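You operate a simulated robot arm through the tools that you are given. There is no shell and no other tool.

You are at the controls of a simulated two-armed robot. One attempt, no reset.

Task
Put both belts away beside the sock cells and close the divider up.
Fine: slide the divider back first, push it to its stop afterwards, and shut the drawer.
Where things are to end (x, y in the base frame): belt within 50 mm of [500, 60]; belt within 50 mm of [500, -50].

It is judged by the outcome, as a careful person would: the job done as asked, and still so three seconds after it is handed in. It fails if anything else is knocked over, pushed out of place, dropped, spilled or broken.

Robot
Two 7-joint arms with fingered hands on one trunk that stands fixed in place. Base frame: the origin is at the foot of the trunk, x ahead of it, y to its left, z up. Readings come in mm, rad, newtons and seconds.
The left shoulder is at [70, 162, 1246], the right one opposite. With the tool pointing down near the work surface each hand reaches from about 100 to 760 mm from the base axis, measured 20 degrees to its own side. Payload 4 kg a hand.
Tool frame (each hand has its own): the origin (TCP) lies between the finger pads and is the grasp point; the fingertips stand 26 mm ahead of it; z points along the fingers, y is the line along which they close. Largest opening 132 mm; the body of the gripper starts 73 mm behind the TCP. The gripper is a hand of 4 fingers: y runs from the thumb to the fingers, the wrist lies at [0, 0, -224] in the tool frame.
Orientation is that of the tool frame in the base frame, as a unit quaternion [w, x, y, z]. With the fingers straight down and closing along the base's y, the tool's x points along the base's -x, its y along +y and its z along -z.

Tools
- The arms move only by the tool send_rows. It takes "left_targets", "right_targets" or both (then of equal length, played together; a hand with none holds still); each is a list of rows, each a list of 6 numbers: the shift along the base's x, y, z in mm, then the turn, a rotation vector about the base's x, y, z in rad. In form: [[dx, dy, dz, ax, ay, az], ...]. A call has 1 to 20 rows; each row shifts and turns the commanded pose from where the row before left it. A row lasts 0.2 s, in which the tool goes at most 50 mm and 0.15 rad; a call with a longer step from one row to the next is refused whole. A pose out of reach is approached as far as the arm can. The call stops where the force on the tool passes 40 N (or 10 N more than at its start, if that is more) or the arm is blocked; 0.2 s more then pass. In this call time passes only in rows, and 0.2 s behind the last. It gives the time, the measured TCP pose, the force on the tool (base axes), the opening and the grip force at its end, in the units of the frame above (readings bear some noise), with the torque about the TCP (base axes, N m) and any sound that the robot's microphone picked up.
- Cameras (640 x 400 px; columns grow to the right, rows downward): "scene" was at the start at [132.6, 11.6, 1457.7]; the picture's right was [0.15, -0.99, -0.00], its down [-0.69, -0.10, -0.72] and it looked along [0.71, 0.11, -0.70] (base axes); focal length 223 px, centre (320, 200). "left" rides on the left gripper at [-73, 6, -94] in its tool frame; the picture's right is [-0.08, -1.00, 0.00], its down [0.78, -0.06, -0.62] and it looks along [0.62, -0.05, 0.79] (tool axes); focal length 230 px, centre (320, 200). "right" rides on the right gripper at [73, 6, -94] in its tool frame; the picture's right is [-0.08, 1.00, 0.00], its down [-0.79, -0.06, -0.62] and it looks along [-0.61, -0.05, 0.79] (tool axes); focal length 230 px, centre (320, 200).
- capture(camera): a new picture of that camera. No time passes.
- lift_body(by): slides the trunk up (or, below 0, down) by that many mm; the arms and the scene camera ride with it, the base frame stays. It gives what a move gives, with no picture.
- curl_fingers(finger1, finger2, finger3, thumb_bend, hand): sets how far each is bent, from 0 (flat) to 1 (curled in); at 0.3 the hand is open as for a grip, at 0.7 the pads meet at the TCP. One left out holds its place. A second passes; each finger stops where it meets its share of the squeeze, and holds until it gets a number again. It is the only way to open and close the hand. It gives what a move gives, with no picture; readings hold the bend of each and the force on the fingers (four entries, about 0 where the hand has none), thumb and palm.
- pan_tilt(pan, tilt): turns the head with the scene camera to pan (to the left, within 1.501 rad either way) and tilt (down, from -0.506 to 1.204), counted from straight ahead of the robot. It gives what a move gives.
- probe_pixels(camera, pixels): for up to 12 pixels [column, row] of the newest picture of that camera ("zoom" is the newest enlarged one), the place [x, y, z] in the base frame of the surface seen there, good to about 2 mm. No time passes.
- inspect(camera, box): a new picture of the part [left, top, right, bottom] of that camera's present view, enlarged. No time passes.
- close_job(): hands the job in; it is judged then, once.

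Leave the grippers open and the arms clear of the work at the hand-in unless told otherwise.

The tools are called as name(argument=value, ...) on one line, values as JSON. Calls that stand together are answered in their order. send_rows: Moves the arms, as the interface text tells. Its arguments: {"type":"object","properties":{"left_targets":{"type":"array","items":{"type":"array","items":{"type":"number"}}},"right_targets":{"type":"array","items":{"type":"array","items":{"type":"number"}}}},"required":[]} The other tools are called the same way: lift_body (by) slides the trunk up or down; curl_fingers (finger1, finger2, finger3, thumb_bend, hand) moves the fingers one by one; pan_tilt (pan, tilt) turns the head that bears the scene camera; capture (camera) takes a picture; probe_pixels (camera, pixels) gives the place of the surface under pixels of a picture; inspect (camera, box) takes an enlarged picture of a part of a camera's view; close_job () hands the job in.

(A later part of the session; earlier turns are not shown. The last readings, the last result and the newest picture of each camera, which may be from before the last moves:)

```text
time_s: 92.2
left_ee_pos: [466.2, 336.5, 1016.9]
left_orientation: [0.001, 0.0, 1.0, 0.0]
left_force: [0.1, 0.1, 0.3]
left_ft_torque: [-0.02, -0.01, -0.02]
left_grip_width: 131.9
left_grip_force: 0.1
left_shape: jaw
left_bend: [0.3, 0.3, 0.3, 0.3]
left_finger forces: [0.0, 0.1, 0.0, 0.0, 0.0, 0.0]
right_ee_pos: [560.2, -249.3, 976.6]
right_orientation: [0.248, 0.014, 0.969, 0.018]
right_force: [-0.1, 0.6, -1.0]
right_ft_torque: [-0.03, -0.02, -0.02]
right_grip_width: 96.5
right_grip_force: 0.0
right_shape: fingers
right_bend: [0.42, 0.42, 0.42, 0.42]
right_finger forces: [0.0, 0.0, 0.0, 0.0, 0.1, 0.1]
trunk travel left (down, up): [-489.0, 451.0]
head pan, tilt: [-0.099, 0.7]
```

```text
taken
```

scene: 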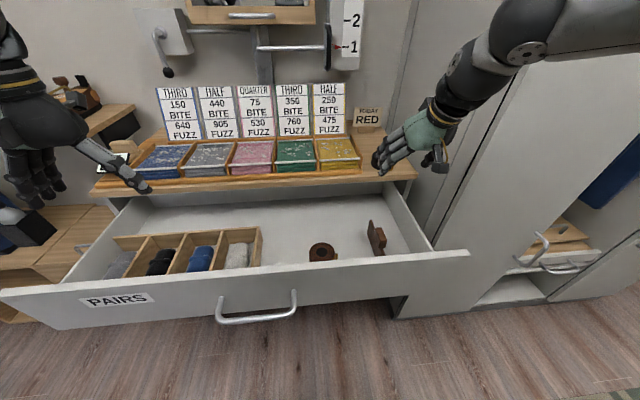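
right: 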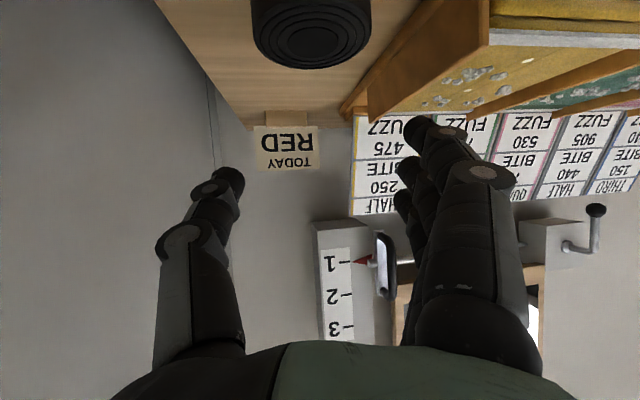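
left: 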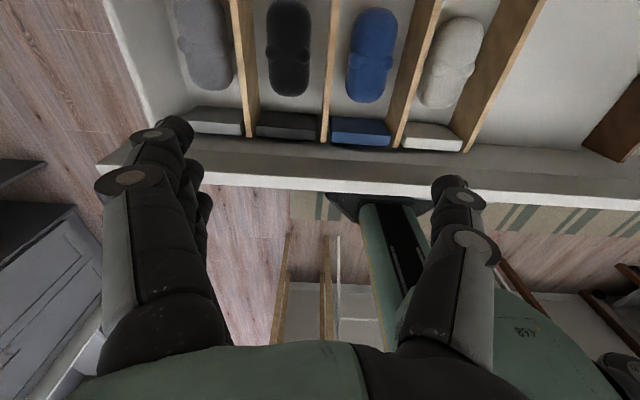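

Now I'll close the fingers to a narrow shape to use the thumb's outer side as a pusher, and move down between the brown belt and the divider, toward (558,-137).

curl_fingers(hand="right", finger1=0.62, finger2=0.62, finger3=0.62, thumb_bend=0.62)

send_rows(right_targets=[[0, 20, -25, 0, 0, 0], [0, 20, -25, 0, 0, 0], [0, 20, -25, 0, 0, 0], [0, 20, -20, 0, 0, 0], [0, 18, -20, 0, 0, 0], [0, 10, -15, 0, 0, 0]])

capture(camera="right")

inspect(camera="scene", box=[260, 160, 460, 290])

```text
time_s: 93.2
left_ee_pos: [465.3, 334.5, 1015.6]
left_orientation: [0.002, 0.001, 1.0, 0.0]
left_force: [0.2, -0.9, 0.7]
left_ft_torque: [0.0, 0.0, 0.03]
left_grip_width: 131.5
left_grip_force: 0.1
left_shape: jaw
left_bend: [0.3, 0.3, 0.3, 0.3]
left_finger forces: [0.1, 0.1, 0.0, 0.0, 0.1, 0.0]
right_ee_pos: [559.4, -249.3, 975.0]
right_orientation: [0.248, 0.014, 0.969, 0.018]
right_force: [0.1, 0.3, 0.7]
right_ft_torque: [0.0, 0.02, 0.01]
right_grip_width: 34.3
right_grip_force: 0.0
right_shape: fingers
right_bend: [0.62, 0.62, 0.62, 0.62]
right_finger forces: [0.1, 0.1, 0.1, 0.0, 0.1, 0.1]
trunk travel left (down, up): [-489.0, 451.0]
head pan, tilt: [-0.099, 0.7]
```

```text
time_s: 94.6
left_ee_pos: [467.3, 335.9, 1016.0]
left_orientation: [0.0, 0.0, 1.0, 0.0]
left_force: [0.1, -0.6, 0.5]
left_ft_torque: [-0.04, 0.05, -0.01]
left_grip_width: 131.7
left_grip_force: 0.1
left_shape: jaw
left_bend: [0.3, 0.3, 0.3, 0.3]
left_finger forces: [0.0, 0.0, 0.0, 0.1, 0.0, 0.1]
right_ee_pos: [560.4, -141.5, 847.8]
right_orientation: [0.247, 0.014, 0.969, 0.018]
right_force: [0.1, -0.7, 0.2]
right_ft_torque: [-0.02, 0.02, 0.03]
right_grip_width: 34.0
right_grip_force: 0.0
right_shape: fingers
right_bend: [0.62, 0.62, 0.62, 0.62]
right_finger forces: [0.0, 0.0, 0.0, 0.1, 0.0, 0.0]
trunk travel left (down, up): [-489.0, 451.0]
head pan, tilt: [-0.099, 0.7]
```

```text
taken
```

right: 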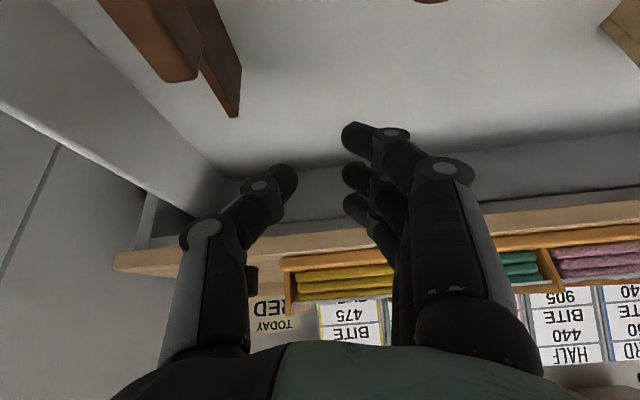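

```text
3.08 times, centred on (360, 225) of scene
```

zoom: 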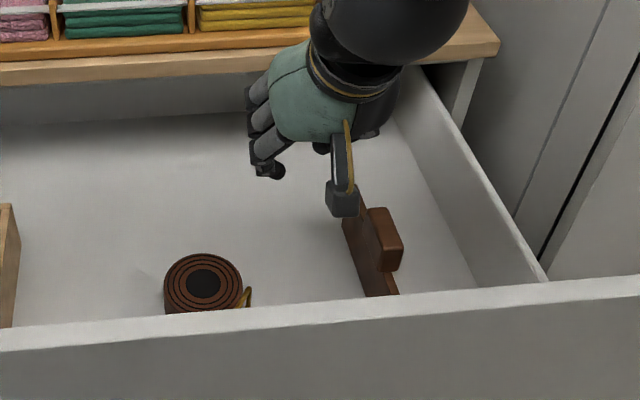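

All clear. I'll shift 12 mm forward so the thumb knuckle misses the handle's end, then descend to z ≈ 748 beside the board.

send_rows(right_targets=[[12, 3, -20, 0, 0, 0], [0, 0, -25, 0, 0, 0], [0, 0, -25, 0, 0, 0], [0, 0, -20, 0, 0, 0], [0, 0, -10, 0, 0, 0]])

capture(camera="right")

inspect(camera="scene", box=[260, 160, 460, 290])

```text
time_s: 95.8
left_ee_pos: [466.2, 335.5, 1015.5]
left_orientation: [0.001, 0.0, 1.0, 0.001]
left_force: [0.1, -0.2, -0.1]
left_ft_torque: [0.03, 0.02, -0.04]
left_grip_width: 132.2
left_grip_force: 0.1
left_shape: jaw
left_bend: [0.3, 0.3, 0.3, 0.3]
left_finger forces: [0.0, 0.1, 0.0, 0.0, 0.1, 0.0]
right_ee_pos: [572.1, -141.9, 746.2]
right_orientation: [0.248, 0.014, 0.968, 0.021]
right_force: [-0.4, 0.2, 0.0]
right_ft_torque: [-0.03, 0.0, 0.02]
right_grip_width: 34.1
right_grip_force: 0.1
right_shape: fingers
right_bend: [0.62, 0.62, 0.62, 0.62]
right_finger forces: [0.1, 0.0, 0.0, 0.0, 0.0, 0.0]
right hand out of reach, approached as far as the arm can: row 5
trunk travel left (down, up): [-489.0, 451.0]
head pan, tilt: [-0.099, 0.7]
```

```text
taken
```

right: 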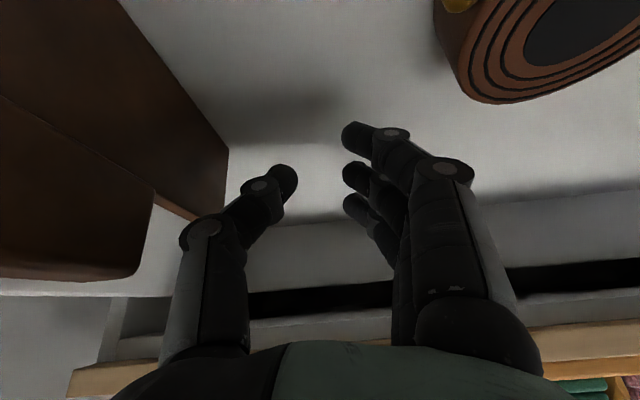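

```text
3.08 times, centred on (360, 225) of scene
```

zoom: 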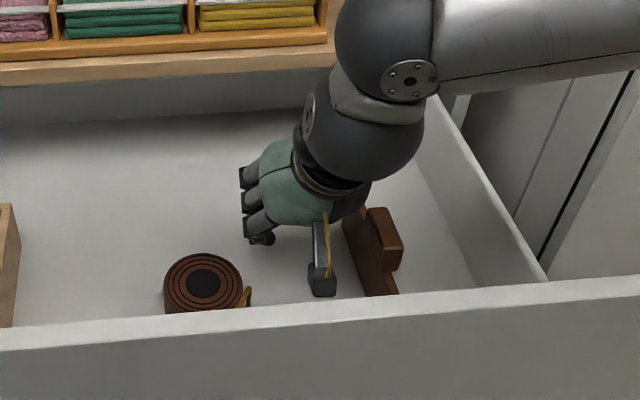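

The hand is between the brown belt and the divider, clear of both. I'll push in -y in 12 mm steps to move the divider further back.

send_rows(right_targets=[[0, -12, 0, 0, 0, 0], [0, -12, 0, 0, 0, 0], [0, -12, 0, 0, 0, 0], [0, -12, 0, 0, 0, 0], [0, -12, 0, 0, 0, 0]])

inspect(camera="scene", box=[260, 160, 460, 290])

```text
time_s: 97.0
left_ee_pos: [465.8, 335.3, 1015.1]
left_orientation: [0.002, 0.001, 1.0, 0.0]
left_force: [-0.2, 0.5, -0.8]
left_ft_torque: [0.03, -0.01, 0.03]
left_grip_width: 132.1
left_grip_force: 0.0
left_shape: jaw
left_bend: [0.3, 0.3, 0.3, 0.3]
left_finger forces: [0.0, 0.0, 0.0, 0.0, 0.0, 0.0]
right_ee_pos: [571.0, -202.7, 748.0]
right_orientation: [0.246, 0.014, 0.969, 0.019]
right_force: [-1.0, 2.0, 0.5]
right_ft_torque: [-0.04, 0.02, -0.03]
right_grip_width: 32.4
right_grip_force: 1.4
right_shape: fingers
right_bend: [0.62, 0.62, 0.62, 0.62]
right_finger forces: [0.0, 0.0, 0.0, 0.1, 2.6, 0.1]
trunk travel left (down, up): [-489.0, 451.0]
head pan, tilt: [-0.099, 0.7]
```

```text
3.08 times, centred on (360, 225) of scene
```

zoom: 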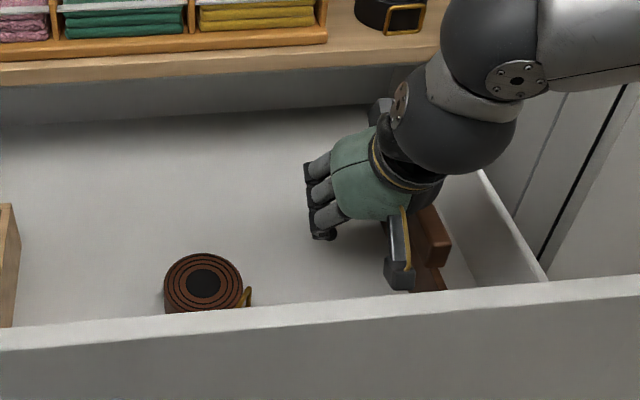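

Pushing works at 2 N. I'll continue another 36 mm.

send_rows(right_targets=[[0, -12, 0, 0, 0, 0], [0, -12, 0, 0, 0, 0], [0, -12, 0, 0, 0, 0]])

send_rows(right_targets=[[0, 15, 0, 0, 0, 0], [0, 10, 20, 0, 0, 0], [0, 0, 35, 0, 0, 0], [0, 0, 40, 0, 0, 0], [0, 0, 40, 0, 0, 0], [0, 0, 30, 0, 0, 0]])

capture(camera="scene")

```text
time_s: 97.8
left_ee_pos: [465.7, 336.8, 1015.7]
left_orientation: [0.001, 0.001, 1.0, 0.0]
left_force: [-1.0, -0.2, 0.7]
left_ft_torque: [-0.02, -0.02, -0.01]
left_grip_width: 131.8
left_grip_force: 0.0
left_shape: jaw
left_bend: [0.3, 0.3, 0.3, 0.3]
left_finger forces: [0.0, 0.0, 0.0, 0.0, 0.0, 0.1]
right_ee_pos: [572.8, -239.7, 748.2]
right_orientation: [0.247, 0.014, 0.969, 0.019]
right_force: [-0.1, 1.8, 1.9]
right_ft_torque: [-0.07, -0.03, -0.05]
right_grip_width: 32.1
right_grip_force: 2.0
right_shape: fingers
right_bend: [0.62, 0.62, 0.62, 0.62]
right_finger forces: [0.0, 0.1, 0.1, 0.0, 3.3, 0.0]
trunk travel left (down, up): [-489.0, 451.0]
head pan, tilt: [-0.099, 0.7]
```

```text
time_s: 99.2
left_ee_pos: [465.1, 335.9, 1016.0]
left_orientation: [0.002, 0.001, 1.0, 0.0]
left_force: [0.2, 0.4, -0.2]
left_ft_torque: [0.02, -0.01, 0.01]
left_grip_width: 131.9
left_grip_force: 0.0
left_shape: jaw
left_bend: [0.3, 0.3, 0.3, 0.3]
left_finger forces: [0.0, 0.1, 0.0, 0.0, 0.0, 0.0]
right_ee_pos: [570.7, -211.3, 907.8]
right_orientation: [0.247, 0.014, 0.969, 0.018]
right_force: [-0.1, -0.7, 0.2]
right_ft_torque: [-0.01, 0.01, -0.01]
right_grip_width: 33.5
right_grip_force: 0.0
right_shape: fingers
right_bend: [0.62, 0.62, 0.62, 0.62]
right_finger forces: [0.1, 0.0, 0.1, 0.0, 0.0, 0.1]
trunk travel left (down, up): [-489.0, 451.0]
head pan, tilt: [-0.099, 0.7]
```

```text
taken
```

scene: 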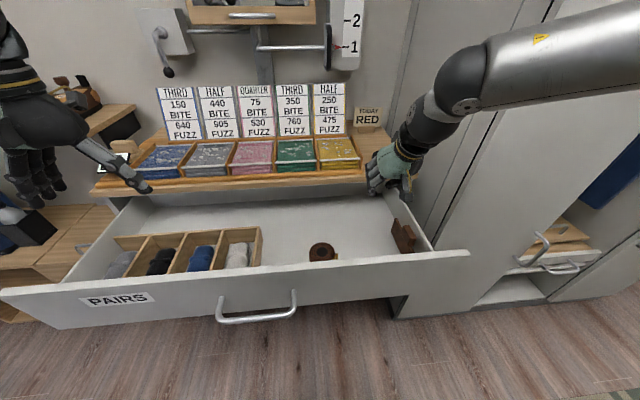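

The divider is now well to the right at (403,236). I'll measure it and the brown belt again before re-gripping the brown belt.

inspect(camera="scene", box=[290, 200, 430, 280])

probe_pixels(camera="scene", pixels=[[395, 220], [402, 250], [408, 232], [322, 252], [311, 252], [333, 250], [321, 243], [300, 300], [430, 270]])

```text
4.57 times, centred on (360, 240) of scene
```

zoom: 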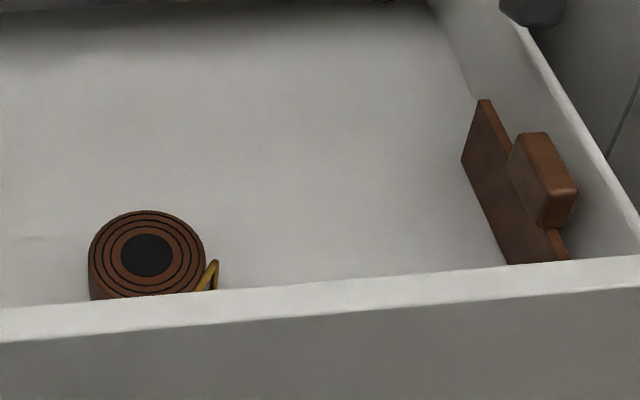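

```text
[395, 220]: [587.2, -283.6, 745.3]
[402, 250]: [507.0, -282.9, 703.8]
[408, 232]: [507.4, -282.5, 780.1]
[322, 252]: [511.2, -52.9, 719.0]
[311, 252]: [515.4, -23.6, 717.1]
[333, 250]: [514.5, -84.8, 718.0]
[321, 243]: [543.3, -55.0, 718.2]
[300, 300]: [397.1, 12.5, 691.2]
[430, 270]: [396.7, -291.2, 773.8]
```

The divider face is at y ≈ -283 and the brown belt at (513,-54). I'll steepen the forward tilt to 1.0 while rising, then lower the trunk 100 mm for drawer work.

send_rows(right_targets=[[-5, 0, 20, 0, -0.125, 0], [-5, 0, 20, 0, -0.125, 0], [-5, 0, 20, 0, -0.125, 0], [-5, 0, 20, 0, -0.125, 0]])

lift_body(by=-100)

curl_fingers(hand="right", finger1=0.42, finger2=0.42, finger3=0.42, thumb_bend=0.42)

```text
time_s: 100.2
left_ee_pos: [465.8, 335.2, 1015.6]
left_orientation: [0.002, 0.001, 1.0, 0.0]
left_force: [-0.3, -0.2, 0.2]
left_ft_torque: [0.02, 0.0, 0.01]
left_grip_width: 131.9
left_grip_force: 0.0
left_shape: jaw
left_bend: [0.3, 0.3, 0.3, 0.3]
left_finger forces: [0.0, 0.0, 0.0, 0.1, 0.1, 0.1]
right_ee_pos: [552.5, -213.8, 991.5]
right_orientation: [0.48, 0.01, 0.877, 0.021]
right_force: [-0.1, -0.1, 0.1]
right_ft_torque: [-0.01, -0.01, 0.01]
right_grip_width: 33.4
right_grip_force: 0.0
right_shape: fingers
right_bend: [0.62, 0.62, 0.62, 0.62]
right_finger forces: [0.1, 0.0, 0.1, 0.1, 0.0, 0.1]
trunk travel left (down, up): [-489.0, 451.0]
head pan, tilt: [-0.099, 0.7]
```

```text
time_s: 101.5
left_ee_pos: [466.6, 334.9, 914.9]
left_orientation: [0.002, 0.0, 1.0, 0.0]
left_force: [-0.6, -0.5, -1.0]
left_ft_torque: [-0.03, 0.0, -0.02]
left_grip_width: 131.9
left_grip_force: 0.0
left_shape: jaw
left_bend: [0.3, 0.3, 0.3, 0.3]
left_finger forces: [0.1, 0.1, 0.0, 0.0, 0.1, 0.1]
right_ee_pos: [552.7, -214.5, 890.4]
right_orientation: [0.479, 0.01, 0.877, 0.021]
right_force: [0.1, 0.1, 0.3]
right_ft_torque: [0.0, -0.04, 0.03]
right_grip_width: 33.2
right_grip_force: 0.0
right_shape: fingers
right_bend: [0.62, 0.62, 0.62, 0.62]
right_finger forces: [0.1, 0.0, 0.0, 0.0, 0.0, 0.0]
trunk travel left (down, up): [-389.0, 551.0]
head pan, tilt: [-0.099, 0.7]
```

```text
time_s: 102.5
left_ee_pos: [467.2, 335.5, 915.3]
left_orientation: [0.001, 0.001, 1.0, 0.0]
left_force: [-0.2, -0.1, 0.6]
left_ft_torque: [0.01, 0.02, -0.01]
left_grip_width: 131.9
left_grip_force: 0.1
left_shape: jaw
left_bend: [0.3, 0.3, 0.3, 0.3]
left_finger forces: [0.1, 0.2, 0.0, 0.0, 0.0, 0.0]
right_ee_pos: [551.3, -213.8, 891.0]
right_orientation: [0.479, 0.009, 0.877, 0.021]
right_force: [-0.2, -0.2, 0.0]
right_ft_torque: [0.01, -0.04, 0.01]
right_grip_width: 96.6
right_grip_force: 0.1
right_shape: fingers
right_bend: [0.42, 0.42, 0.42, 0.42]
right_finger forces: [0.0, 0.1, 0.1, 0.0, 0.1, 0.1]
trunk travel left (down, up): [-389.0, 551.0]
head pan, tilt: [-0.099, 0.7]
```

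The tilt is about 1.0 and the trunk is lowered. I'll now yaw inward by 1.1 rad while moving to above the brown belt at z ≈ 870.

send_rows(right_targets=[[-6, 10, 0, -0.04, 0, 0.1375], [-6, 14, 0, 0, 0, 0.1375], [-6, 17, -3, 0, 0, 0.1375], [-6, 18, -3, 0, 0, 0.1375], [-6, 20, -3, 0, 0, 0.1375], [-6, 20, -4, 0, 0, 0.1375], [-6, 20, -4, 0, 0, 0.1375], [-6, 21, -4, 0, 0, 0.1375]])

capture(camera="right")

capture(camera="scene")

```text
time_s: 104.3
left_ee_pos: [466.3, 336.6, 915.7]
left_orientation: [0.001, 0.0, 1.0, 0.0]
left_force: [-0.1, 0.8, 0.1]
left_ft_torque: [0.01, 0.0, -0.02]
left_grip_width: 132.0
left_grip_force: 0.1
left_shape: jaw
left_bend: [0.3, 0.3, 0.3, 0.3]
left_finger forces: [0.1, 0.1, 0.0, 0.1, 0.1, 0.0]
right_ee_pos: [504.0, -70.8, 869.8]
right_orientation: [0.404, -0.461, 0.748, 0.254]
right_force: [0.5, 0.2, 0.2]
right_ft_torque: [0.0, 0.0, 0.02]
right_grip_width: 96.6
right_grip_force: 0.2
right_shape: fingers
right_bend: [0.42, 0.42, 0.42, 0.42]
right_finger forces: [0.0, 0.0, 0.0, 0.0, 0.1, 0.1]
trunk travel left (down, up): [-389.0, 551.0]
head pan, tilt: [-0.099, 0.7]
```

```text
taken
```

right: 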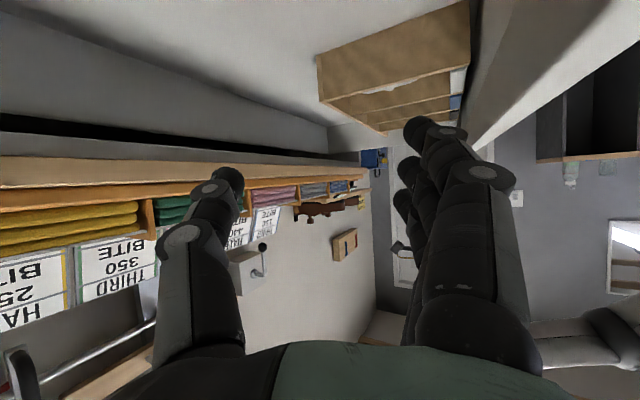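

```text
taken
```

scene: 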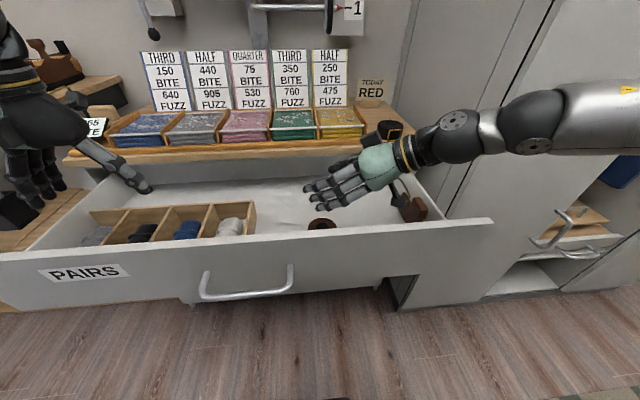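

The orientation is right, with the closing axis level. I'll descend to z ≈ 762 above the brown belt and check.

send_rows(right_targets=[[0, -3, -28, 0, 0, 0], [1, 0, -28, 0, 0, 0], [1, 0, -28, 0, 0, 0], [0, 0, -24, 0, 0, 0]])

capture(camera="right")

inspect(camera="scene", box=[240, 140, 440, 280])

```text
time_s: 105.3
left_ee_pos: [467.6, 335.1, 915.8]
left_orientation: [0.001, 0.0, 1.0, 0.0]
left_force: [-0.4, 0.0, 0.5]
left_ft_torque: [-0.01, -0.03, 0.02]
left_grip_width: 131.5
left_grip_force: 0.1
left_shape: jaw
left_bend: [0.3, 0.3, 0.3, 0.3]
left_finger forces: [0.1, 0.1, 0.0, 0.0, 0.0, 0.1]
right_ee_pos: [508.4, -74.5, 763.9]
right_orientation: [0.405, -0.46, 0.749, 0.254]
right_force: [0.4, 0.2, 0.2]
right_ft_torque: [-0.02, 0.02, 0.01]
right_grip_width: 96.4
right_grip_force: 0.0
right_shape: fingers
right_bend: [0.42, 0.42, 0.42, 0.42]
right_finger forces: [0.1, 0.0, 0.1, 0.0, 0.1, 0.0]
trunk travel left (down, up): [-389.0, 551.0]
head pan, tilt: [-0.099, 0.7]
```

```text
taken
```

right: 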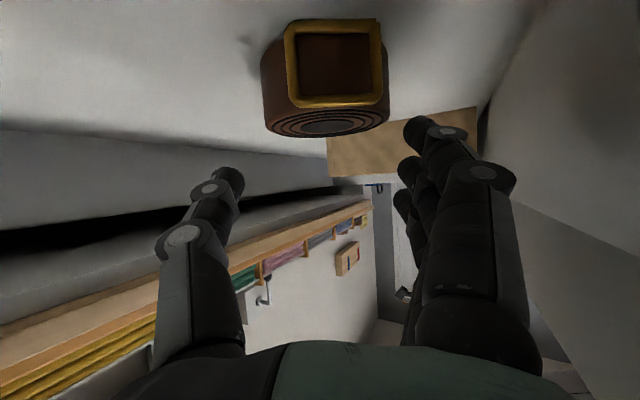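

```text
2.86 times, centred on (340, 210) of scene
```

zoom: 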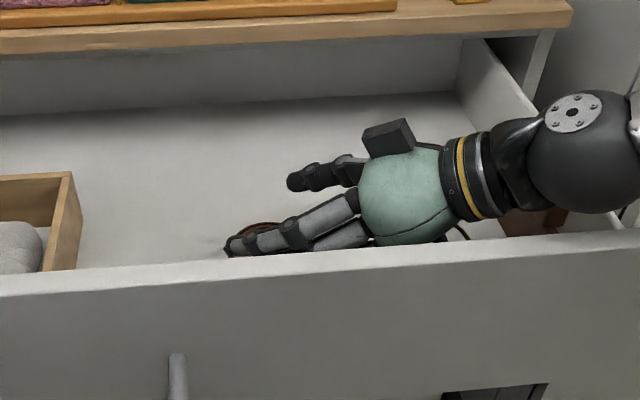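

The belt is centred (columns 262–388). Before going lower I want to check that the forearm clears the drawer's right wall, so I'll look to the right.

pan_tilt(pan=-0.6, tilt=0.7)

capture(camera="scene")

```text
time_s: 106.2
left_ee_pos: [466.6, 336.2, 916.6]
left_orientation: [0.002, 0.001, 1.0, 0.001]
left_force: [-0.5, -1.1, -0.4]
left_ft_torque: [0.03, 0.0, 0.03]
left_grip_width: 131.7
left_grip_force: 0.0
left_shape: jaw
left_bend: [0.3, 0.3, 0.3, 0.3]
left_finger forces: [0.0, 0.0, 0.0, 0.0, 0.0, 0.0]
right_ee_pos: [508.7, -74.4, 763.6]
right_orientation: [0.405, -0.46, 0.748, 0.253]
right_force: [-0.9, 0.4, 0.2]
right_ft_torque: [0.02, 0.0, -0.01]
right_grip_width: 96.6
right_grip_force: 0.0
right_shape: fingers
right_bend: [0.42, 0.42, 0.42, 0.42]
right_finger forces: [0.0, 0.0, 0.1, 0.0, 0.0, 0.0]
trunk travel left (down, up): [-389.0, 551.0]
head pan, tilt: [-0.6, 0.7]
```

```text
taken
```

scene: 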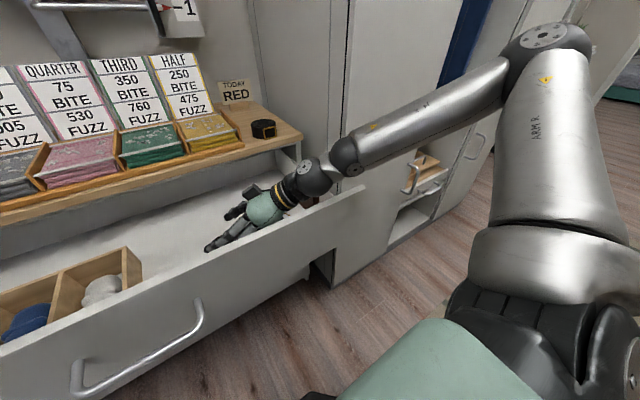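

probe_pixels(camera="scene", pixels=[[350, 170], [345, 155], [318, 190], [400, 130], [540, 50], [363, 187], [330, 203], [310, 195]])

```text
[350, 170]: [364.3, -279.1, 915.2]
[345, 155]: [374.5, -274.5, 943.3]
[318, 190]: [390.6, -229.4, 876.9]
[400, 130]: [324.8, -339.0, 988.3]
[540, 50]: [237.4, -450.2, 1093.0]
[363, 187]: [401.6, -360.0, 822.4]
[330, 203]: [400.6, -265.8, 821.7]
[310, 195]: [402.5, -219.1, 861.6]
```

The wrist ball, about 44 mm in radius and centred at (425,-243,886), would meet the front rim (x 398–417, z 822) if I went straight down. Yawing about 0.25 rad more moves the wrist forward, clear of the rim, so I'll do that here first.

send_rows(right_targets=[[0, 0, 0, 0, 0, 0.125], [0, -1, 0, 0, 0, 0.125]])

capture(camera="right")

capture(camera="scene")

```text
time_s: 106.8
left_ee_pos: [466.1, 335.7, 915.7]
left_orientation: [0.001, 0.0, 1.0, -0.001]
left_force: [-0.3, -1.5, -0.8]
left_ft_torque: [0.03, 0.01, 0.0]
left_grip_width: 132.1
left_grip_force: 0.0
left_shape: jaw
left_bend: [0.3, 0.3, 0.3, 0.3]
left_finger forces: [0.1, 0.0, 0.0, 0.0, 0.0, 0.0]
right_ee_pos: [508.1, -75.8, 762.0]
right_orientation: [0.37, -0.55, 0.685, 0.303]
right_force: [-0.1, -0.3, 1.1]
right_ft_torque: [0.0, -0.01, -0.03]
right_grip_width: 96.6
right_grip_force: 0.1
right_shape: fingers
right_bend: [0.42, 0.42, 0.42, 0.42]
right_finger forces: [0.0, 0.0, 0.1, 0.1, 0.1, 0.1]
trunk travel left (down, up): [-389.0, 551.0]
head pan, tilt: [-0.6, 0.7]
```

```text
taken
```

right: 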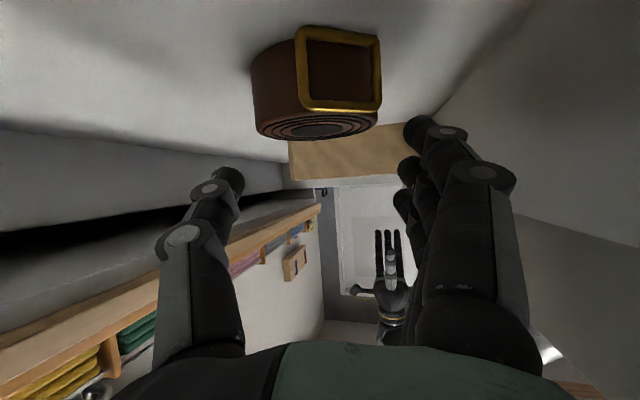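

```text
taken
```

scene: 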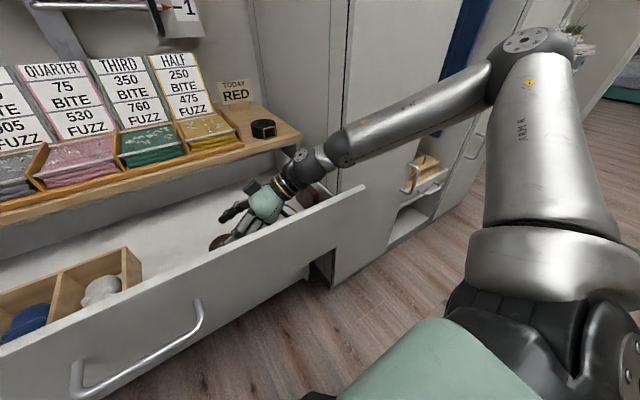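

The belt is still centred (columns 252–380), and the wrist is now forward of the rim with margin. I'll go down to z ≈ 730.

send_rows(right_targets=[[0, 0, -14, 0, 0, 0], [0, 0, -12, 0, 0, 0], [0, 0, -6, 0, 0, 0]])

capture(camera="right")

inspect(camera="scene", box=[190, 130, 390, 270])

```text
time_s: 107.6
left_ee_pos: [466.7, 335.9, 915.7]
left_orientation: [0.002, 0.001, 1.0, 0.001]
left_force: [-0.4, -0.3, 0.1]
left_ft_torque: [0.03, 0.04, -0.03]
left_grip_width: 131.7
left_grip_force: 0.2
left_shape: jaw
left_bend: [0.3, 0.3, 0.3, 0.3]
left_finger forces: [0.1, 0.0, 0.0, 0.1, 0.0, 0.0]
right_ee_pos: [506.4, -76.7, 729.3]
right_orientation: [0.37, -0.549, 0.686, 0.301]
right_force: [0.1, -0.6, -1.0]
right_ft_torque: [-0.03, 0.04, -0.01]
right_grip_width: 96.8
right_grip_force: 0.1
right_shape: fingers
right_bend: [0.42, 0.42, 0.42, 0.42]
right_finger forces: [0.1, 0.0, 0.1, 0.0, 0.0, 0.1]
trunk travel left (down, up): [-389.0, 551.0]
head pan, tilt: [-0.6, 0.7]
```

```text
taken
```

right: 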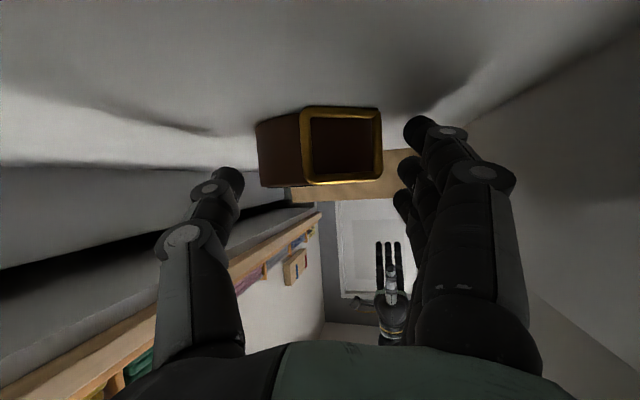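

```text
2.86 times, centred on (290, 200) of scene
```

zoom: 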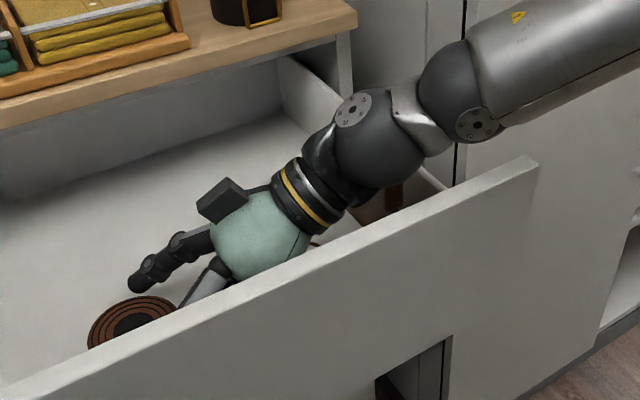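

No contact forces yet. I'll lower 2.5 mm more and close as before (finger 2 and thumb main, finger 1 light, finger 3 open).

send_rows(right_targets=[[0, 0, -2.5, 0, 0, 0]])

curl_fingers(hand="right", finger1=0.56, finger2=0.6, thumb_bend=0.6)

send_rows(right_targets=[[0, 0, 3, 0, 0, 0], [0, 0, 5, 0, 0, 0]])

capture(camera="right")

```text
time_s: 108.0
left_ee_pos: [466.3, 335.9, 915.9]
left_orientation: [0.002, 0.001, 1.0, 0.0]
left_force: [-0.2, 0.5, 0.8]
left_ft_torque: [0.0, 0.0, 0.0]
left_grip_width: 131.8
left_grip_force: 0.2
left_shape: jaw
left_bend: [0.3, 0.3, 0.3, 0.3]
left_finger forces: [0.0, 0.0, 0.0, 0.1, 0.0, 0.0]
right_ee_pos: [505.3, -78.0, 726.7]
right_orientation: [0.37, -0.55, 0.685, 0.302]
right_force: [1.1, 0.3, 1.4]
right_ft_torque: [0.03, 0.09, 0.0]
right_grip_width: 97.0
right_grip_force: 0.3
right_shape: fingers
right_bend: [0.42, 0.42, 0.42, 0.42]
right_finger forces: [1.2, 0.1, 0.0, 0.0, 0.0, 0.0]
trunk travel left (down, up): [-389.0, 551.0]
head pan, tilt: [-0.6, 0.7]
```

```text
time_s: 109.0
left_ee_pos: [465.9, 335.7, 915.8]
left_orientation: [0.002, 0.001, 1.0, -0.001]
left_force: [0.3, -0.7, 0.2]
left_ft_torque: [0.0, -0.02, -0.02]
left_grip_width: 131.9
left_grip_force: 0.1
left_shape: jaw
left_bend: [0.3, 0.3, 0.3, 0.3]
left_finger forces: [0.0, 0.0, 0.0, 0.0, 0.0, 0.1]
right_ee_pos: [505.7, -77.1, 727.9]
right_orientation: [0.372, -0.549, 0.685, 0.301]
right_force: [-0.7, 2.0, 9.2]
right_ft_torque: [0.28, 0.43, -0.07]
right_grip_width: 67.2
right_grip_force: 14.7
right_shape: fingers
right_bend: [0.52, 0.49, 0.42, 0.55]
right_finger forces: [12.3, 7.0, 0.0, 0.1, 10.0, 0.1]
trunk travel left (down, up): [-389.0, 551.0]
head pan, tilt: [-0.6, 0.7]
```

```text
time_s: 109.6
left_ee_pos: [465.4, 335.4, 914.4]
left_orientation: [0.002, 0.001, 1.0, -0.001]
left_force: [0.3, 0.1, -0.8]
left_ft_torque: [0.0, -0.01, 0.02]
left_grip_width: 131.9
left_grip_force: 0.0
left_shape: jaw
left_bend: [0.3, 0.3, 0.3, 0.3]
left_finger forces: [0.0, 0.0, 0.1, 0.0, 0.0, 0.0]
right_ee_pos: [505.2, -77.8, 734.2]
right_orientation: [0.37, -0.549, 0.686, 0.301]
right_force: [0.9, 0.1, -2.3]
right_ft_torque: [-0.02, 0.04, -0.02]
right_grip_width: 67.1
right_grip_force: 9.8
right_shape: fingers
right_bend: [0.52, 0.49, 0.42, 0.55]
right_finger forces: [3.6, 6.5, 0.0, 0.1, 10.2, 0.0]
trunk travel left (down, up): [-389.0, 551.0]
head pan, tilt: [-0.6, 0.7]
```

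```text
taken
```

right: 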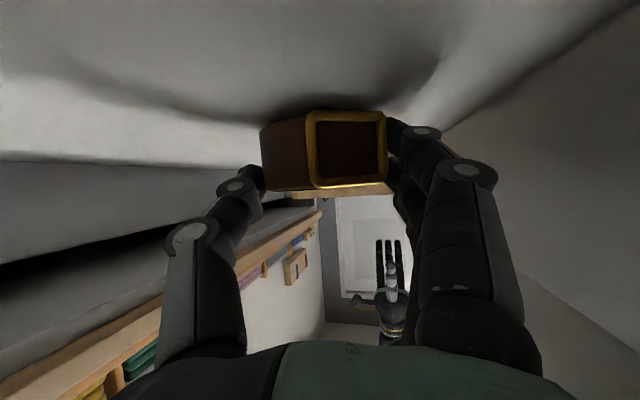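

The brown belt is lifted 6–7 mm and held. I'll carry it left (+y) in small steps, checking for reach.

send_rows(right_targets=[[0, 12, 3, 0, 0, 0], [0, 16, 0, 0, 0, 0], [0, 16, 0, 0, 0, 0], [0, 16, 0, 0, 0, 0], [0, 16, 0, 0, 0, 0]])

```text
time_s: 110.8
left_ee_pos: [467.0, 336.1, 915.0]
left_orientation: [0.001, 0.001, 1.0, 0.0]
left_force: [-0.3, 0.2, -0.8]
left_ft_torque: [-0.03, 0.02, -0.04]
left_grip_width: 131.7
left_grip_force: 0.0
left_shape: jaw
left_bend: [0.3, 0.3, 0.3, 0.3]
left_finger forces: [0.1, 0.0, 0.0, 0.1, 0.0, 0.0]
right_ee_pos: [507.4, -2.2, 736.8]
right_orientation: [0.369, -0.55, 0.685, 0.302]
right_force: [0.0, -0.6, -2.2]
right_ft_torque: [-0.05, 0.02, -0.02]
right_grip_width: 67.0
right_grip_force: 9.9
right_shape: fingers
right_bend: [0.52, 0.49, 0.42, 0.55]
right_finger forces: [3.5, 6.3, 0.0, 0.0, 10.0, 0.1]
trunk travel left (down, up): [-389.0, 551.0]
head pan, tilt: [-0.6, 0.7]
```

At y -2 with no reach flags. I'll continue 34 mm more.

send_rows(right_targets=[[0, 12, 0, 0, 0, 0], [0, 12, 0, 0, 0, 0], [0, 10, 0, 0, 0, 0]])

capture(camera="right")

inspect(camera="scene", box=[150, 150, 350, 290])

```text
time_s: 111.6
left_ee_pos: [465.7, 336.1, 915.5]
left_orientation: [0.001, 0.001, 1.0, 0.0]
left_force: [-0.1, -0.5, -0.4]
left_ft_torque: [0.01, -0.01, -0.01]
left_grip_width: 131.9
left_grip_force: 0.1
left_shape: jaw
left_bend: [0.3, 0.3, 0.3, 0.3]
left_finger forces: [0.0, 0.0, 0.0, 0.0, 0.0, 0.1]
right_ee_pos: [506.1, 33.2, 737.9]
right_orientation: [0.371, -0.548, 0.686, 0.301]
right_force: [-0.2, 0.7, -1.5]
right_ft_torque: [-0.03, 0.05, 0.0]
right_grip_width: 67.0
right_grip_force: 10.0
right_shape: fingers
right_bend: [0.52, 0.49, 0.42, 0.55]
right_finger forces: [3.6, 6.4, 0.1, 0.0, 10.0, 0.0]
trunk travel left (down, up): [-389.0, 551.0]
head pan, tilt: [-0.6, 0.7]
```

```text
taken
```

right: 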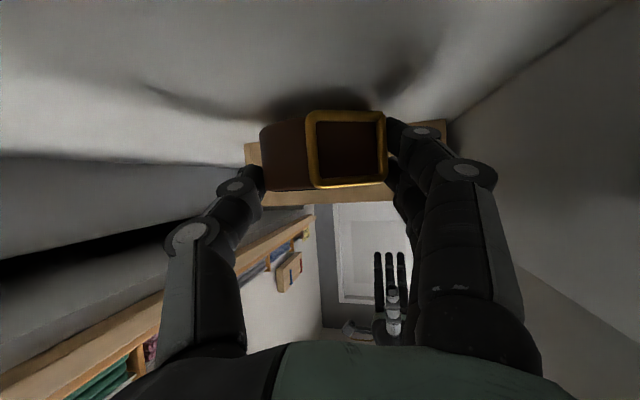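

```text
2.86 times, centred on (250, 220) of scene
```

zoom: 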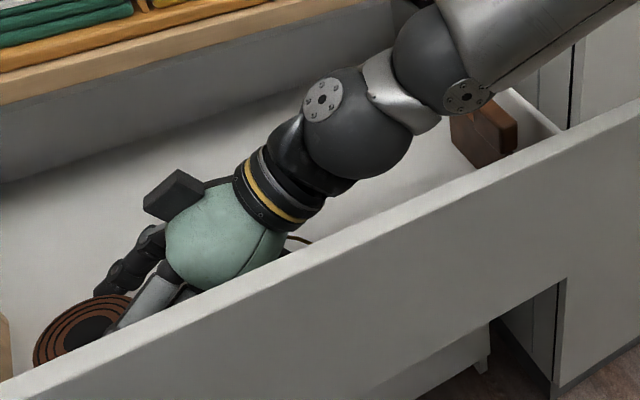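

The belt is at about (511,54). I'll lower it 10 mm to the floor.

send_rows(right_targets=[[0, 0, -6, 0, 0, 0], [0, 0, -4, 0, 0, 0]])

```text
time_s: 112.2
left_ee_pos: [466.1, 335.9, 915.0]
left_orientation: [0.001, 0.001, 1.0, 0.0]
left_force: [0.2, 0.5, 0.2]
left_ft_torque: [-0.02, 0.0, -0.01]
left_grip_width: 131.7
left_grip_force: 0.2
left_shape: jaw
left_bend: [0.3, 0.3, 0.3, 0.3]
left_finger forces: [0.0, 0.1, 0.0, 0.0, 0.0, 0.1]
right_ee_pos: [507.1, 33.5, 729.1]
right_orientation: [0.37, -0.549, 0.686, 0.301]
right_force: [0.2, 0.1, -2.0]
right_ft_torque: [-0.02, 0.03, -0.02]
right_grip_width: 67.2
right_grip_force: 10.0
right_shape: fingers
right_bend: [0.52, 0.49, 0.42, 0.55]
right_finger forces: [3.4, 6.4, 0.0, 0.0, 10.0, 0.0]
trunk travel left (down, up): [-389.0, 551.0]
head pan, tilt: [-0.6, 0.7]
```

Not touching yet (still -2 N of weight). I'll lower a little more until contact.

send_rows(right_targets=[[0, 0, -2, 0, 0, 0], [0, 0, -1.5, 0, 0, 0]])

```text
time_s: 112.8
left_ee_pos: [466.6, 335.4, 917.7]
left_orientation: [0.002, 0.001, 1.0, 0.0]
left_force: [0.1, 0.6, 0.2]
left_ft_torque: [0.02, -0.04, 0.01]
left_grip_width: 131.8
left_grip_force: 0.0
left_shape: jaw
left_bend: [0.3, 0.3, 0.3, 0.3]
left_finger forces: [0.0, 0.0, 0.0, 0.0, 0.0, 0.1]
right_ee_pos: [505.4, 33.4, 727.8]
right_orientation: [0.374, -0.549, 0.684, 0.302]
right_force: [1.0, -2.0, 12.9]
right_ft_torque: [0.22, 0.52, 0.06]
right_grip_width: 66.7
right_grip_force: 17.2
right_shape: fingers
right_bend: [0.53, 0.49, 0.42, 0.55]
right_finger forces: [17.6, 5.8, 0.0, 0.0, 11.0, 0.0]
trunk travel left (down, up): [-389.0, 551.0]
head pan, tilt: [-0.6, 0.7]
```

Floor contact. I'll ease up 1 mm and release.

send_rows(right_targets=[[0, 0, 1.2, 0, 0, 0]])

curl_fingers(hand="right", finger1=0.42, finger2=0.42, finger3=0.42, thumb_bend=0.42)

capture(camera="right")

```text
time_s: 113.2
left_ee_pos: [465.7, 334.6, 915.5]
left_orientation: [0.002, 0.002, 1.0, 0.0]
left_force: [-0.3, 0.5, 0.3]
left_ft_torque: [0.0, 0.01, -0.02]
left_grip_width: 131.9
left_grip_force: 0.0
left_shape: jaw
left_bend: [0.3, 0.3, 0.3, 0.3]
left_finger forces: [0.1, 0.0, 0.0, 0.1, 0.0, 0.0]
right_ee_pos: [506.0, 33.5, 727.8]
right_orientation: [0.372, -0.549, 0.685, 0.303]
right_force: [1.9, -1.7, 14.6]
right_ft_torque: [0.22, 0.51, 0.04]
right_grip_width: 66.8
right_grip_force: 17.1
right_shape: fingers
right_bend: [0.53, 0.49, 0.42, 0.55]
right_finger forces: [17.5, 5.7, 0.0, 0.1, 11.3, 0.1]
trunk travel left (down, up): [-389.0, 551.0]
head pan, tilt: [-0.6, 0.7]
```

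```text
time_s: 114.2
left_ee_pos: [465.6, 335.6, 916.7]
left_orientation: [0.002, 0.001, 1.0, -0.001]
left_force: [-0.3, -0.2, 0.1]
left_ft_torque: [0.01, 0.03, 0.0]
left_grip_width: 132.0
left_grip_force: 0.1
left_shape: jaw
left_bend: [0.3, 0.3, 0.3, 0.3]
left_finger forces: [0.0, 0.0, 0.1, 0.0, 0.0, 0.0]
right_ee_pos: [505.1, 32.6, 725.7]
right_orientation: [0.37, -0.549, 0.685, 0.302]
right_force: [0.2, -2.8, 10.1]
right_ft_torque: [0.09, 0.51, 0.2]
right_grip_width: 97.5
right_grip_force: 5.8
right_shape: fingers
right_bend: [0.42, 0.41, 0.42, 0.42]
right_finger forces: [9.8, 0.5, 0.0, 0.0, 0.1, 0.0]
trunk travel left (down, up): [-389.0, 551.0]
head pan, tilt: [-0.6, 0.7]
```

```text
taken
```

right: 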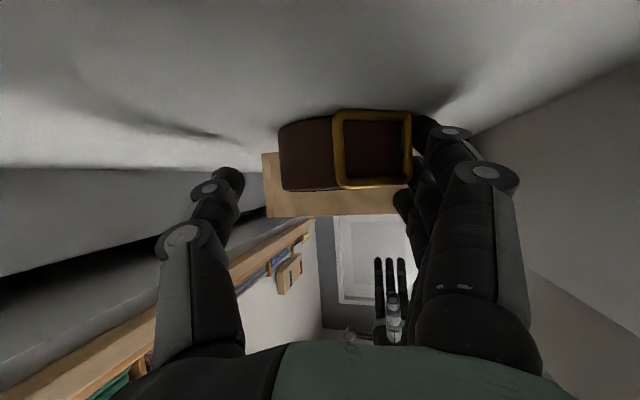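

The belt is released but sits close to the finger side (columns 280–412). I'll shift the hand 8 mm toward its finger side while easing up, then lift.

send_rows(right_targets=[[-3, 0.7, 3, 0, 0, 0], [-5, 1, 2, 0, 0, 0], [0, 0, 12, 0, 0, 0], [0, 0, 25, 0, 0, 0]])

capture(camera="right")

```text
time_s: 115.2
left_ee_pos: [466.6, 336.5, 917.0]
left_orientation: [0.002, 0.001, 1.0, 0.0]
left_force: [0.6, 0.2, 0.9]
left_ft_torque: [0.0, -0.02, 0.01]
left_grip_width: 131.9
left_grip_force: 0.0
left_shape: jaw
left_bend: [0.3, 0.3, 0.3, 0.3]
left_finger forces: [0.0, 0.1, 0.1, 0.0, 0.1, 0.0]
right_ee_pos: [498.2, 33.9, 766.4]
right_orientation: [0.371, -0.549, 0.685, 0.302]
right_force: [0.6, -0.3, 0.4]
right_ft_torque: [0.02, -0.01, -0.02]
right_grip_width: 96.4
right_grip_force: 0.1
right_shape: fingers
right_bend: [0.42, 0.42, 0.42, 0.42]
right_finger forces: [0.0, 0.1, 0.1, 0.0, 0.0, 0.0]
trunk travel left (down, up): [-389.0, 551.0]
head pan, tilt: [-0.6, 0.7]
```

```text
taken
```

right: 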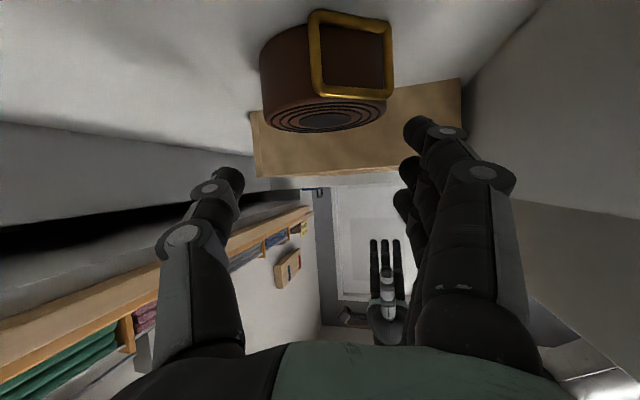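

The brown belt rests on the floor at the left spot, clear of the hand. I'll lift out and swing back to the right.

send_rows(right_targets=[[0, 0, 40, 0, 0, 0], [0, -5, 40, 0, 0, 0], [3, -15, 35, 0, 0, 0], [5, -20, 5, 0, 0, -0.13], [6, -25, 0, 0, 0, -0.13], [6, -25, 0, 0, 0, -0.13], [6, -25, 0, 0, 0, -0.13], [6, -25, 0, 0, 0, -0.13], [6, -25, 0, 0, 0, -0.13], [5, -25, 0, 0, 0, -0.13], [5, -25, 0, 0, 0, -0.13], [5, -20, 0, 0, 0, -0.13], [5, -10, 0, 0, 0, -0.13]])

pan_tilt(pan=-0.1, tilt=0.75)

capture(camera="scene")

```text
time_s: 118.0
left_ee_pos: [466.4, 337.5, 915.0]
left_orientation: [0.001, 0.001, 1.0, -0.001]
left_force: [-0.2, 0.7, -0.8]
left_ft_torque: [-0.04, 0.02, 0.03]
left_grip_width: 132.0
left_grip_force: 0.1
left_shape: jaw
left_bend: [0.3, 0.3, 0.3, 0.3]
left_finger forces: [0.0, 0.0, 0.0, 0.1, 0.1, 0.0]
right_ee_pos: [555.9, -208.8, 888.3]
right_orientation: [0.478, -0.021, 0.878, 0.016]
right_force: [0.2, 0.2, 0.3]
right_ft_torque: [-0.01, 0.01, -0.01]
right_grip_width: 96.4
right_grip_force: 0.0
right_shape: fingers
right_bend: [0.42, 0.42, 0.42, 0.42]
right_finger forces: [0.0, 0.0, 0.1, 0.0, 0.0, 0.0]
trunk travel left (down, up): [-389.0, 551.0]
head pan, tilt: [-0.6, 0.7]
```

```text
time_s: 119.0
left_ee_pos: [466.3, 336.3, 914.7]
left_orientation: [0.002, 0.0, 1.0, -0.001]
left_force: [-0.2, 0.1, 0.6]
left_ft_torque: [-0.05, -0.02, -0.01]
left_grip_width: 131.7
left_grip_force: 0.1
left_shape: jaw
left_bend: [0.3, 0.3, 0.3, 0.3]
left_finger forces: [0.1, 0.0, 0.0, 0.0, 0.0, 0.0]
right_ee_pos: [555.2, -209.5, 887.1]
right_orientation: [0.478, -0.023, 0.878, 0.016]
right_force: [0.5, -0.5, -0.2]
right_ft_torque: [0.02, 0.02, -0.01]
right_grip_width: 96.6
right_grip_force: 0.0
right_shape: fingers
right_bend: [0.42, 0.42, 0.42, 0.42]
right_finger forces: [0.0, 0.0, 0.0, 0.0, 0.0, 0.0]
trunk travel left (down, up): [-389.0, 551.0]
head pan, tilt: [-0.099, 0.75]
```

```text
taken
```

scene: 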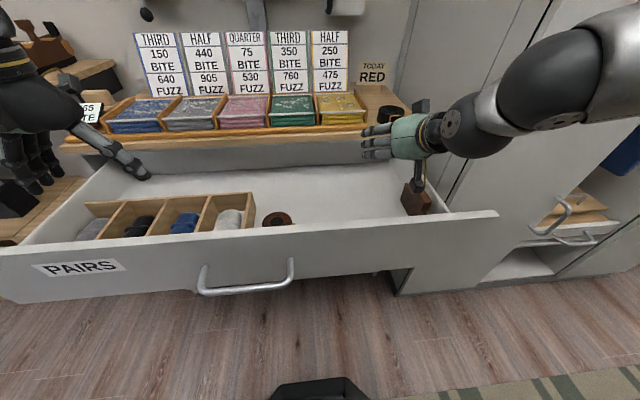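

The brown belt is now at (277,218), next to the sock cells. I'll measure its position and the drawer's.

inspect(camera="scene", box=[200, 180, 340, 260])

probe_pixels(camera="scene", pixels=[[277, 218], [266, 218], [289, 218], [277, 212], [253, 210], [240, 252], [405, 200], [390, 112]])

```text
4.57 times, centred on (270, 220) of scene
```

zoom: 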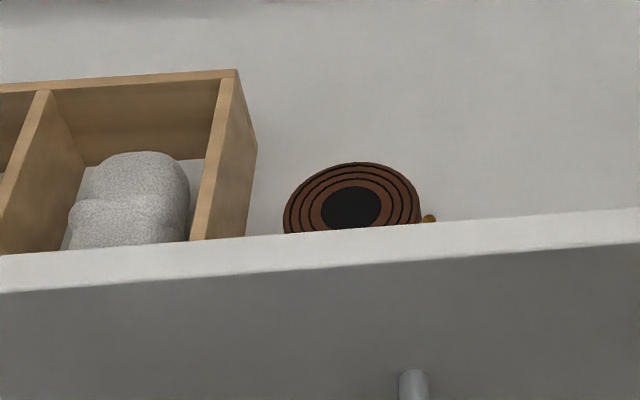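

```text
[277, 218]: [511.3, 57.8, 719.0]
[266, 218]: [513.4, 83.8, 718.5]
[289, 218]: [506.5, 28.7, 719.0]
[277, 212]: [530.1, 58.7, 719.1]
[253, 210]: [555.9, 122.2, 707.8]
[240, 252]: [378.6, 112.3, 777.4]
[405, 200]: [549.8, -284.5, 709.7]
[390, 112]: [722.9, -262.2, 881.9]
```

The brown belt is at about (508,56), within a few millimetres of the ideal spot, and the drawer is back at its original extension (face x ≈ 379). Now the black belt. I'll reduce the tilt back to 0.5 while rising, and lift the trunk 150 mm as for the first pick.

send_rows(right_targets=[[5, -10, 15, 0.01, 0.125, 0], [5, -10, 15, 0.01, 0.125, 0], [0, -10, 15, 0.01, 0.125, 0], [0, -10, 15, 0.01, 0.125, 0]])

lift_body(by=150)

capture(camera="scene")

capture(camera="right")

```text
time_s: 120.0
left_ee_pos: [466.4, 334.4, 914.9]
left_orientation: [0.0, 0.001, 1.0, 0.0]
left_force: [0.4, 1.4, 0.0]
left_ft_torque: [0.01, -0.02, -0.01]
left_grip_width: 131.8
left_grip_force: 0.0
left_shape: jaw
left_bend: [0.3, 0.3, 0.3, 0.3]
left_finger forces: [0.0, 0.0, 0.1, 0.0, 0.0, 0.0]
right_ee_pos: [564.9, -251.4, 948.3]
right_orientation: [0.245, -0.008, 0.969, 0.038]
right_force: [0.2, -0.4, 0.1]
right_ft_torque: [0.01, -0.03, -0.02]
right_grip_width: 96.4
right_grip_force: 0.1
right_shape: fingers
right_bend: [0.42, 0.42, 0.42, 0.42]
right_finger forces: [0.0, 0.0, 0.1, 0.0, 0.1, 0.0]
trunk travel left (down, up): [-389.0, 551.0]
head pan, tilt: [-0.099, 0.75]
```

```text
time_s: 121.7
left_ee_pos: [466.9, 336.5, 1065.3]
left_orientation: [0.002, 0.001, 1.0, 0.0]
left_force: [-0.4, -0.1, 0.1]
left_ft_torque: [0.0, 0.0, -0.01]
left_grip_width: 131.6
left_grip_force: 0.0
left_shape: jaw
left_bend: [0.3, 0.3, 0.3, 0.3]
left_finger forces: [0.0, 0.0, 0.0, 0.0, 0.0, 0.1]
right_ee_pos: [566.1, -250.8, 1099.6]
right_orientation: [0.247, -0.008, 0.968, 0.039]
right_force: [-0.2, 0.2, -0.4]
right_ft_torque: [0.01, -0.02, -0.04]
right_grip_width: 96.6
right_grip_force: 0.1
right_shape: fingers
right_bend: [0.42, 0.42, 0.42, 0.42]
right_finger forces: [0.0, 0.0, 0.0, 0.1, 0.0, 0.0]
trunk travel left (down, up): [-539.0, 401.0]
head pan, tilt: [-0.099, 0.75]
```

```text
taken
```

scene: 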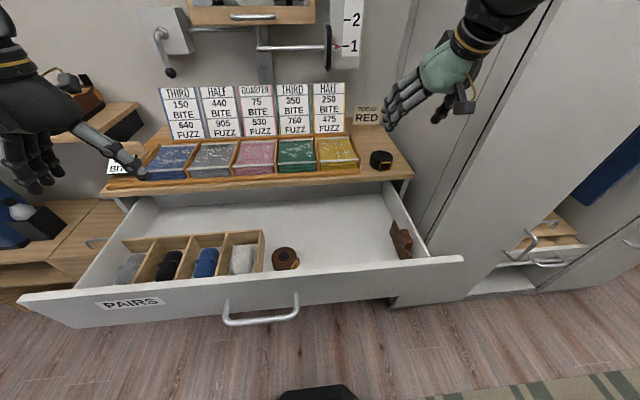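

```text
taken
```

right: 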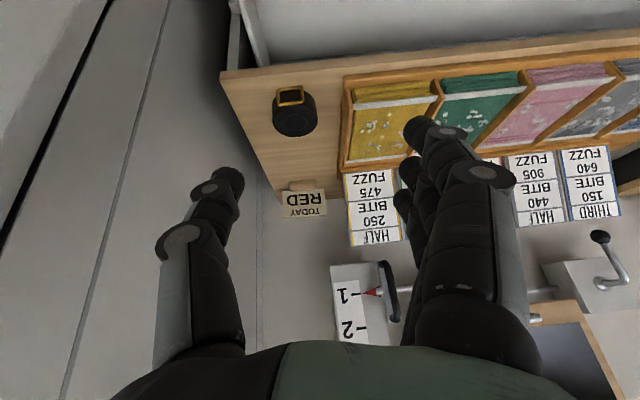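

I'll zoom on the black belt and measure its centre.

inspect(camera="scene", box=[350, 130, 410, 190])

probe_pixels(camera="zoom", pixels=[[320, 190], [320, 175], [250, 200], [390, 190], [320, 220], [320, 240], [350, 255]])

```text
6.67 times, centred on (380, 160) of scene
```

zoom: 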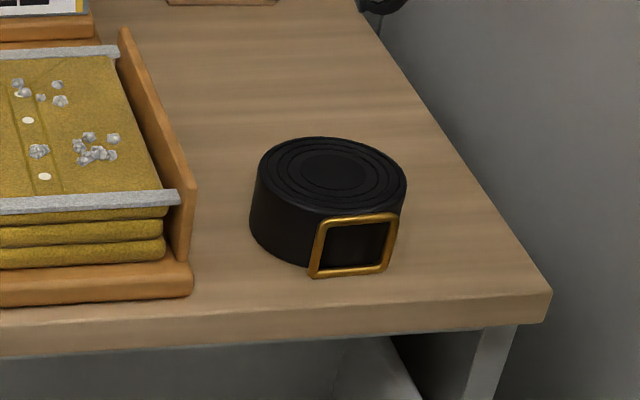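

```text
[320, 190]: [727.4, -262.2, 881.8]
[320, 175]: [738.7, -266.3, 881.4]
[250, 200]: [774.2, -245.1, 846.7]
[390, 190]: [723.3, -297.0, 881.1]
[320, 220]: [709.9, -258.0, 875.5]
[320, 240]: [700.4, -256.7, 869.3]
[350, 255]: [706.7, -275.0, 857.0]
```

probe_pixels(camera="zoom", pixels=[[338, 172], [264, 182], [402, 182], [325, 141], [334, 206], [192, 200], [185, 235]])

```text
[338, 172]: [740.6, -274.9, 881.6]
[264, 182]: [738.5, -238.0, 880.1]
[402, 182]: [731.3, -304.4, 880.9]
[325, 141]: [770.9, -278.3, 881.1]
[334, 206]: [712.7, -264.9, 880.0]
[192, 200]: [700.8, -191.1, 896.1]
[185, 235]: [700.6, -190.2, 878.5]
```

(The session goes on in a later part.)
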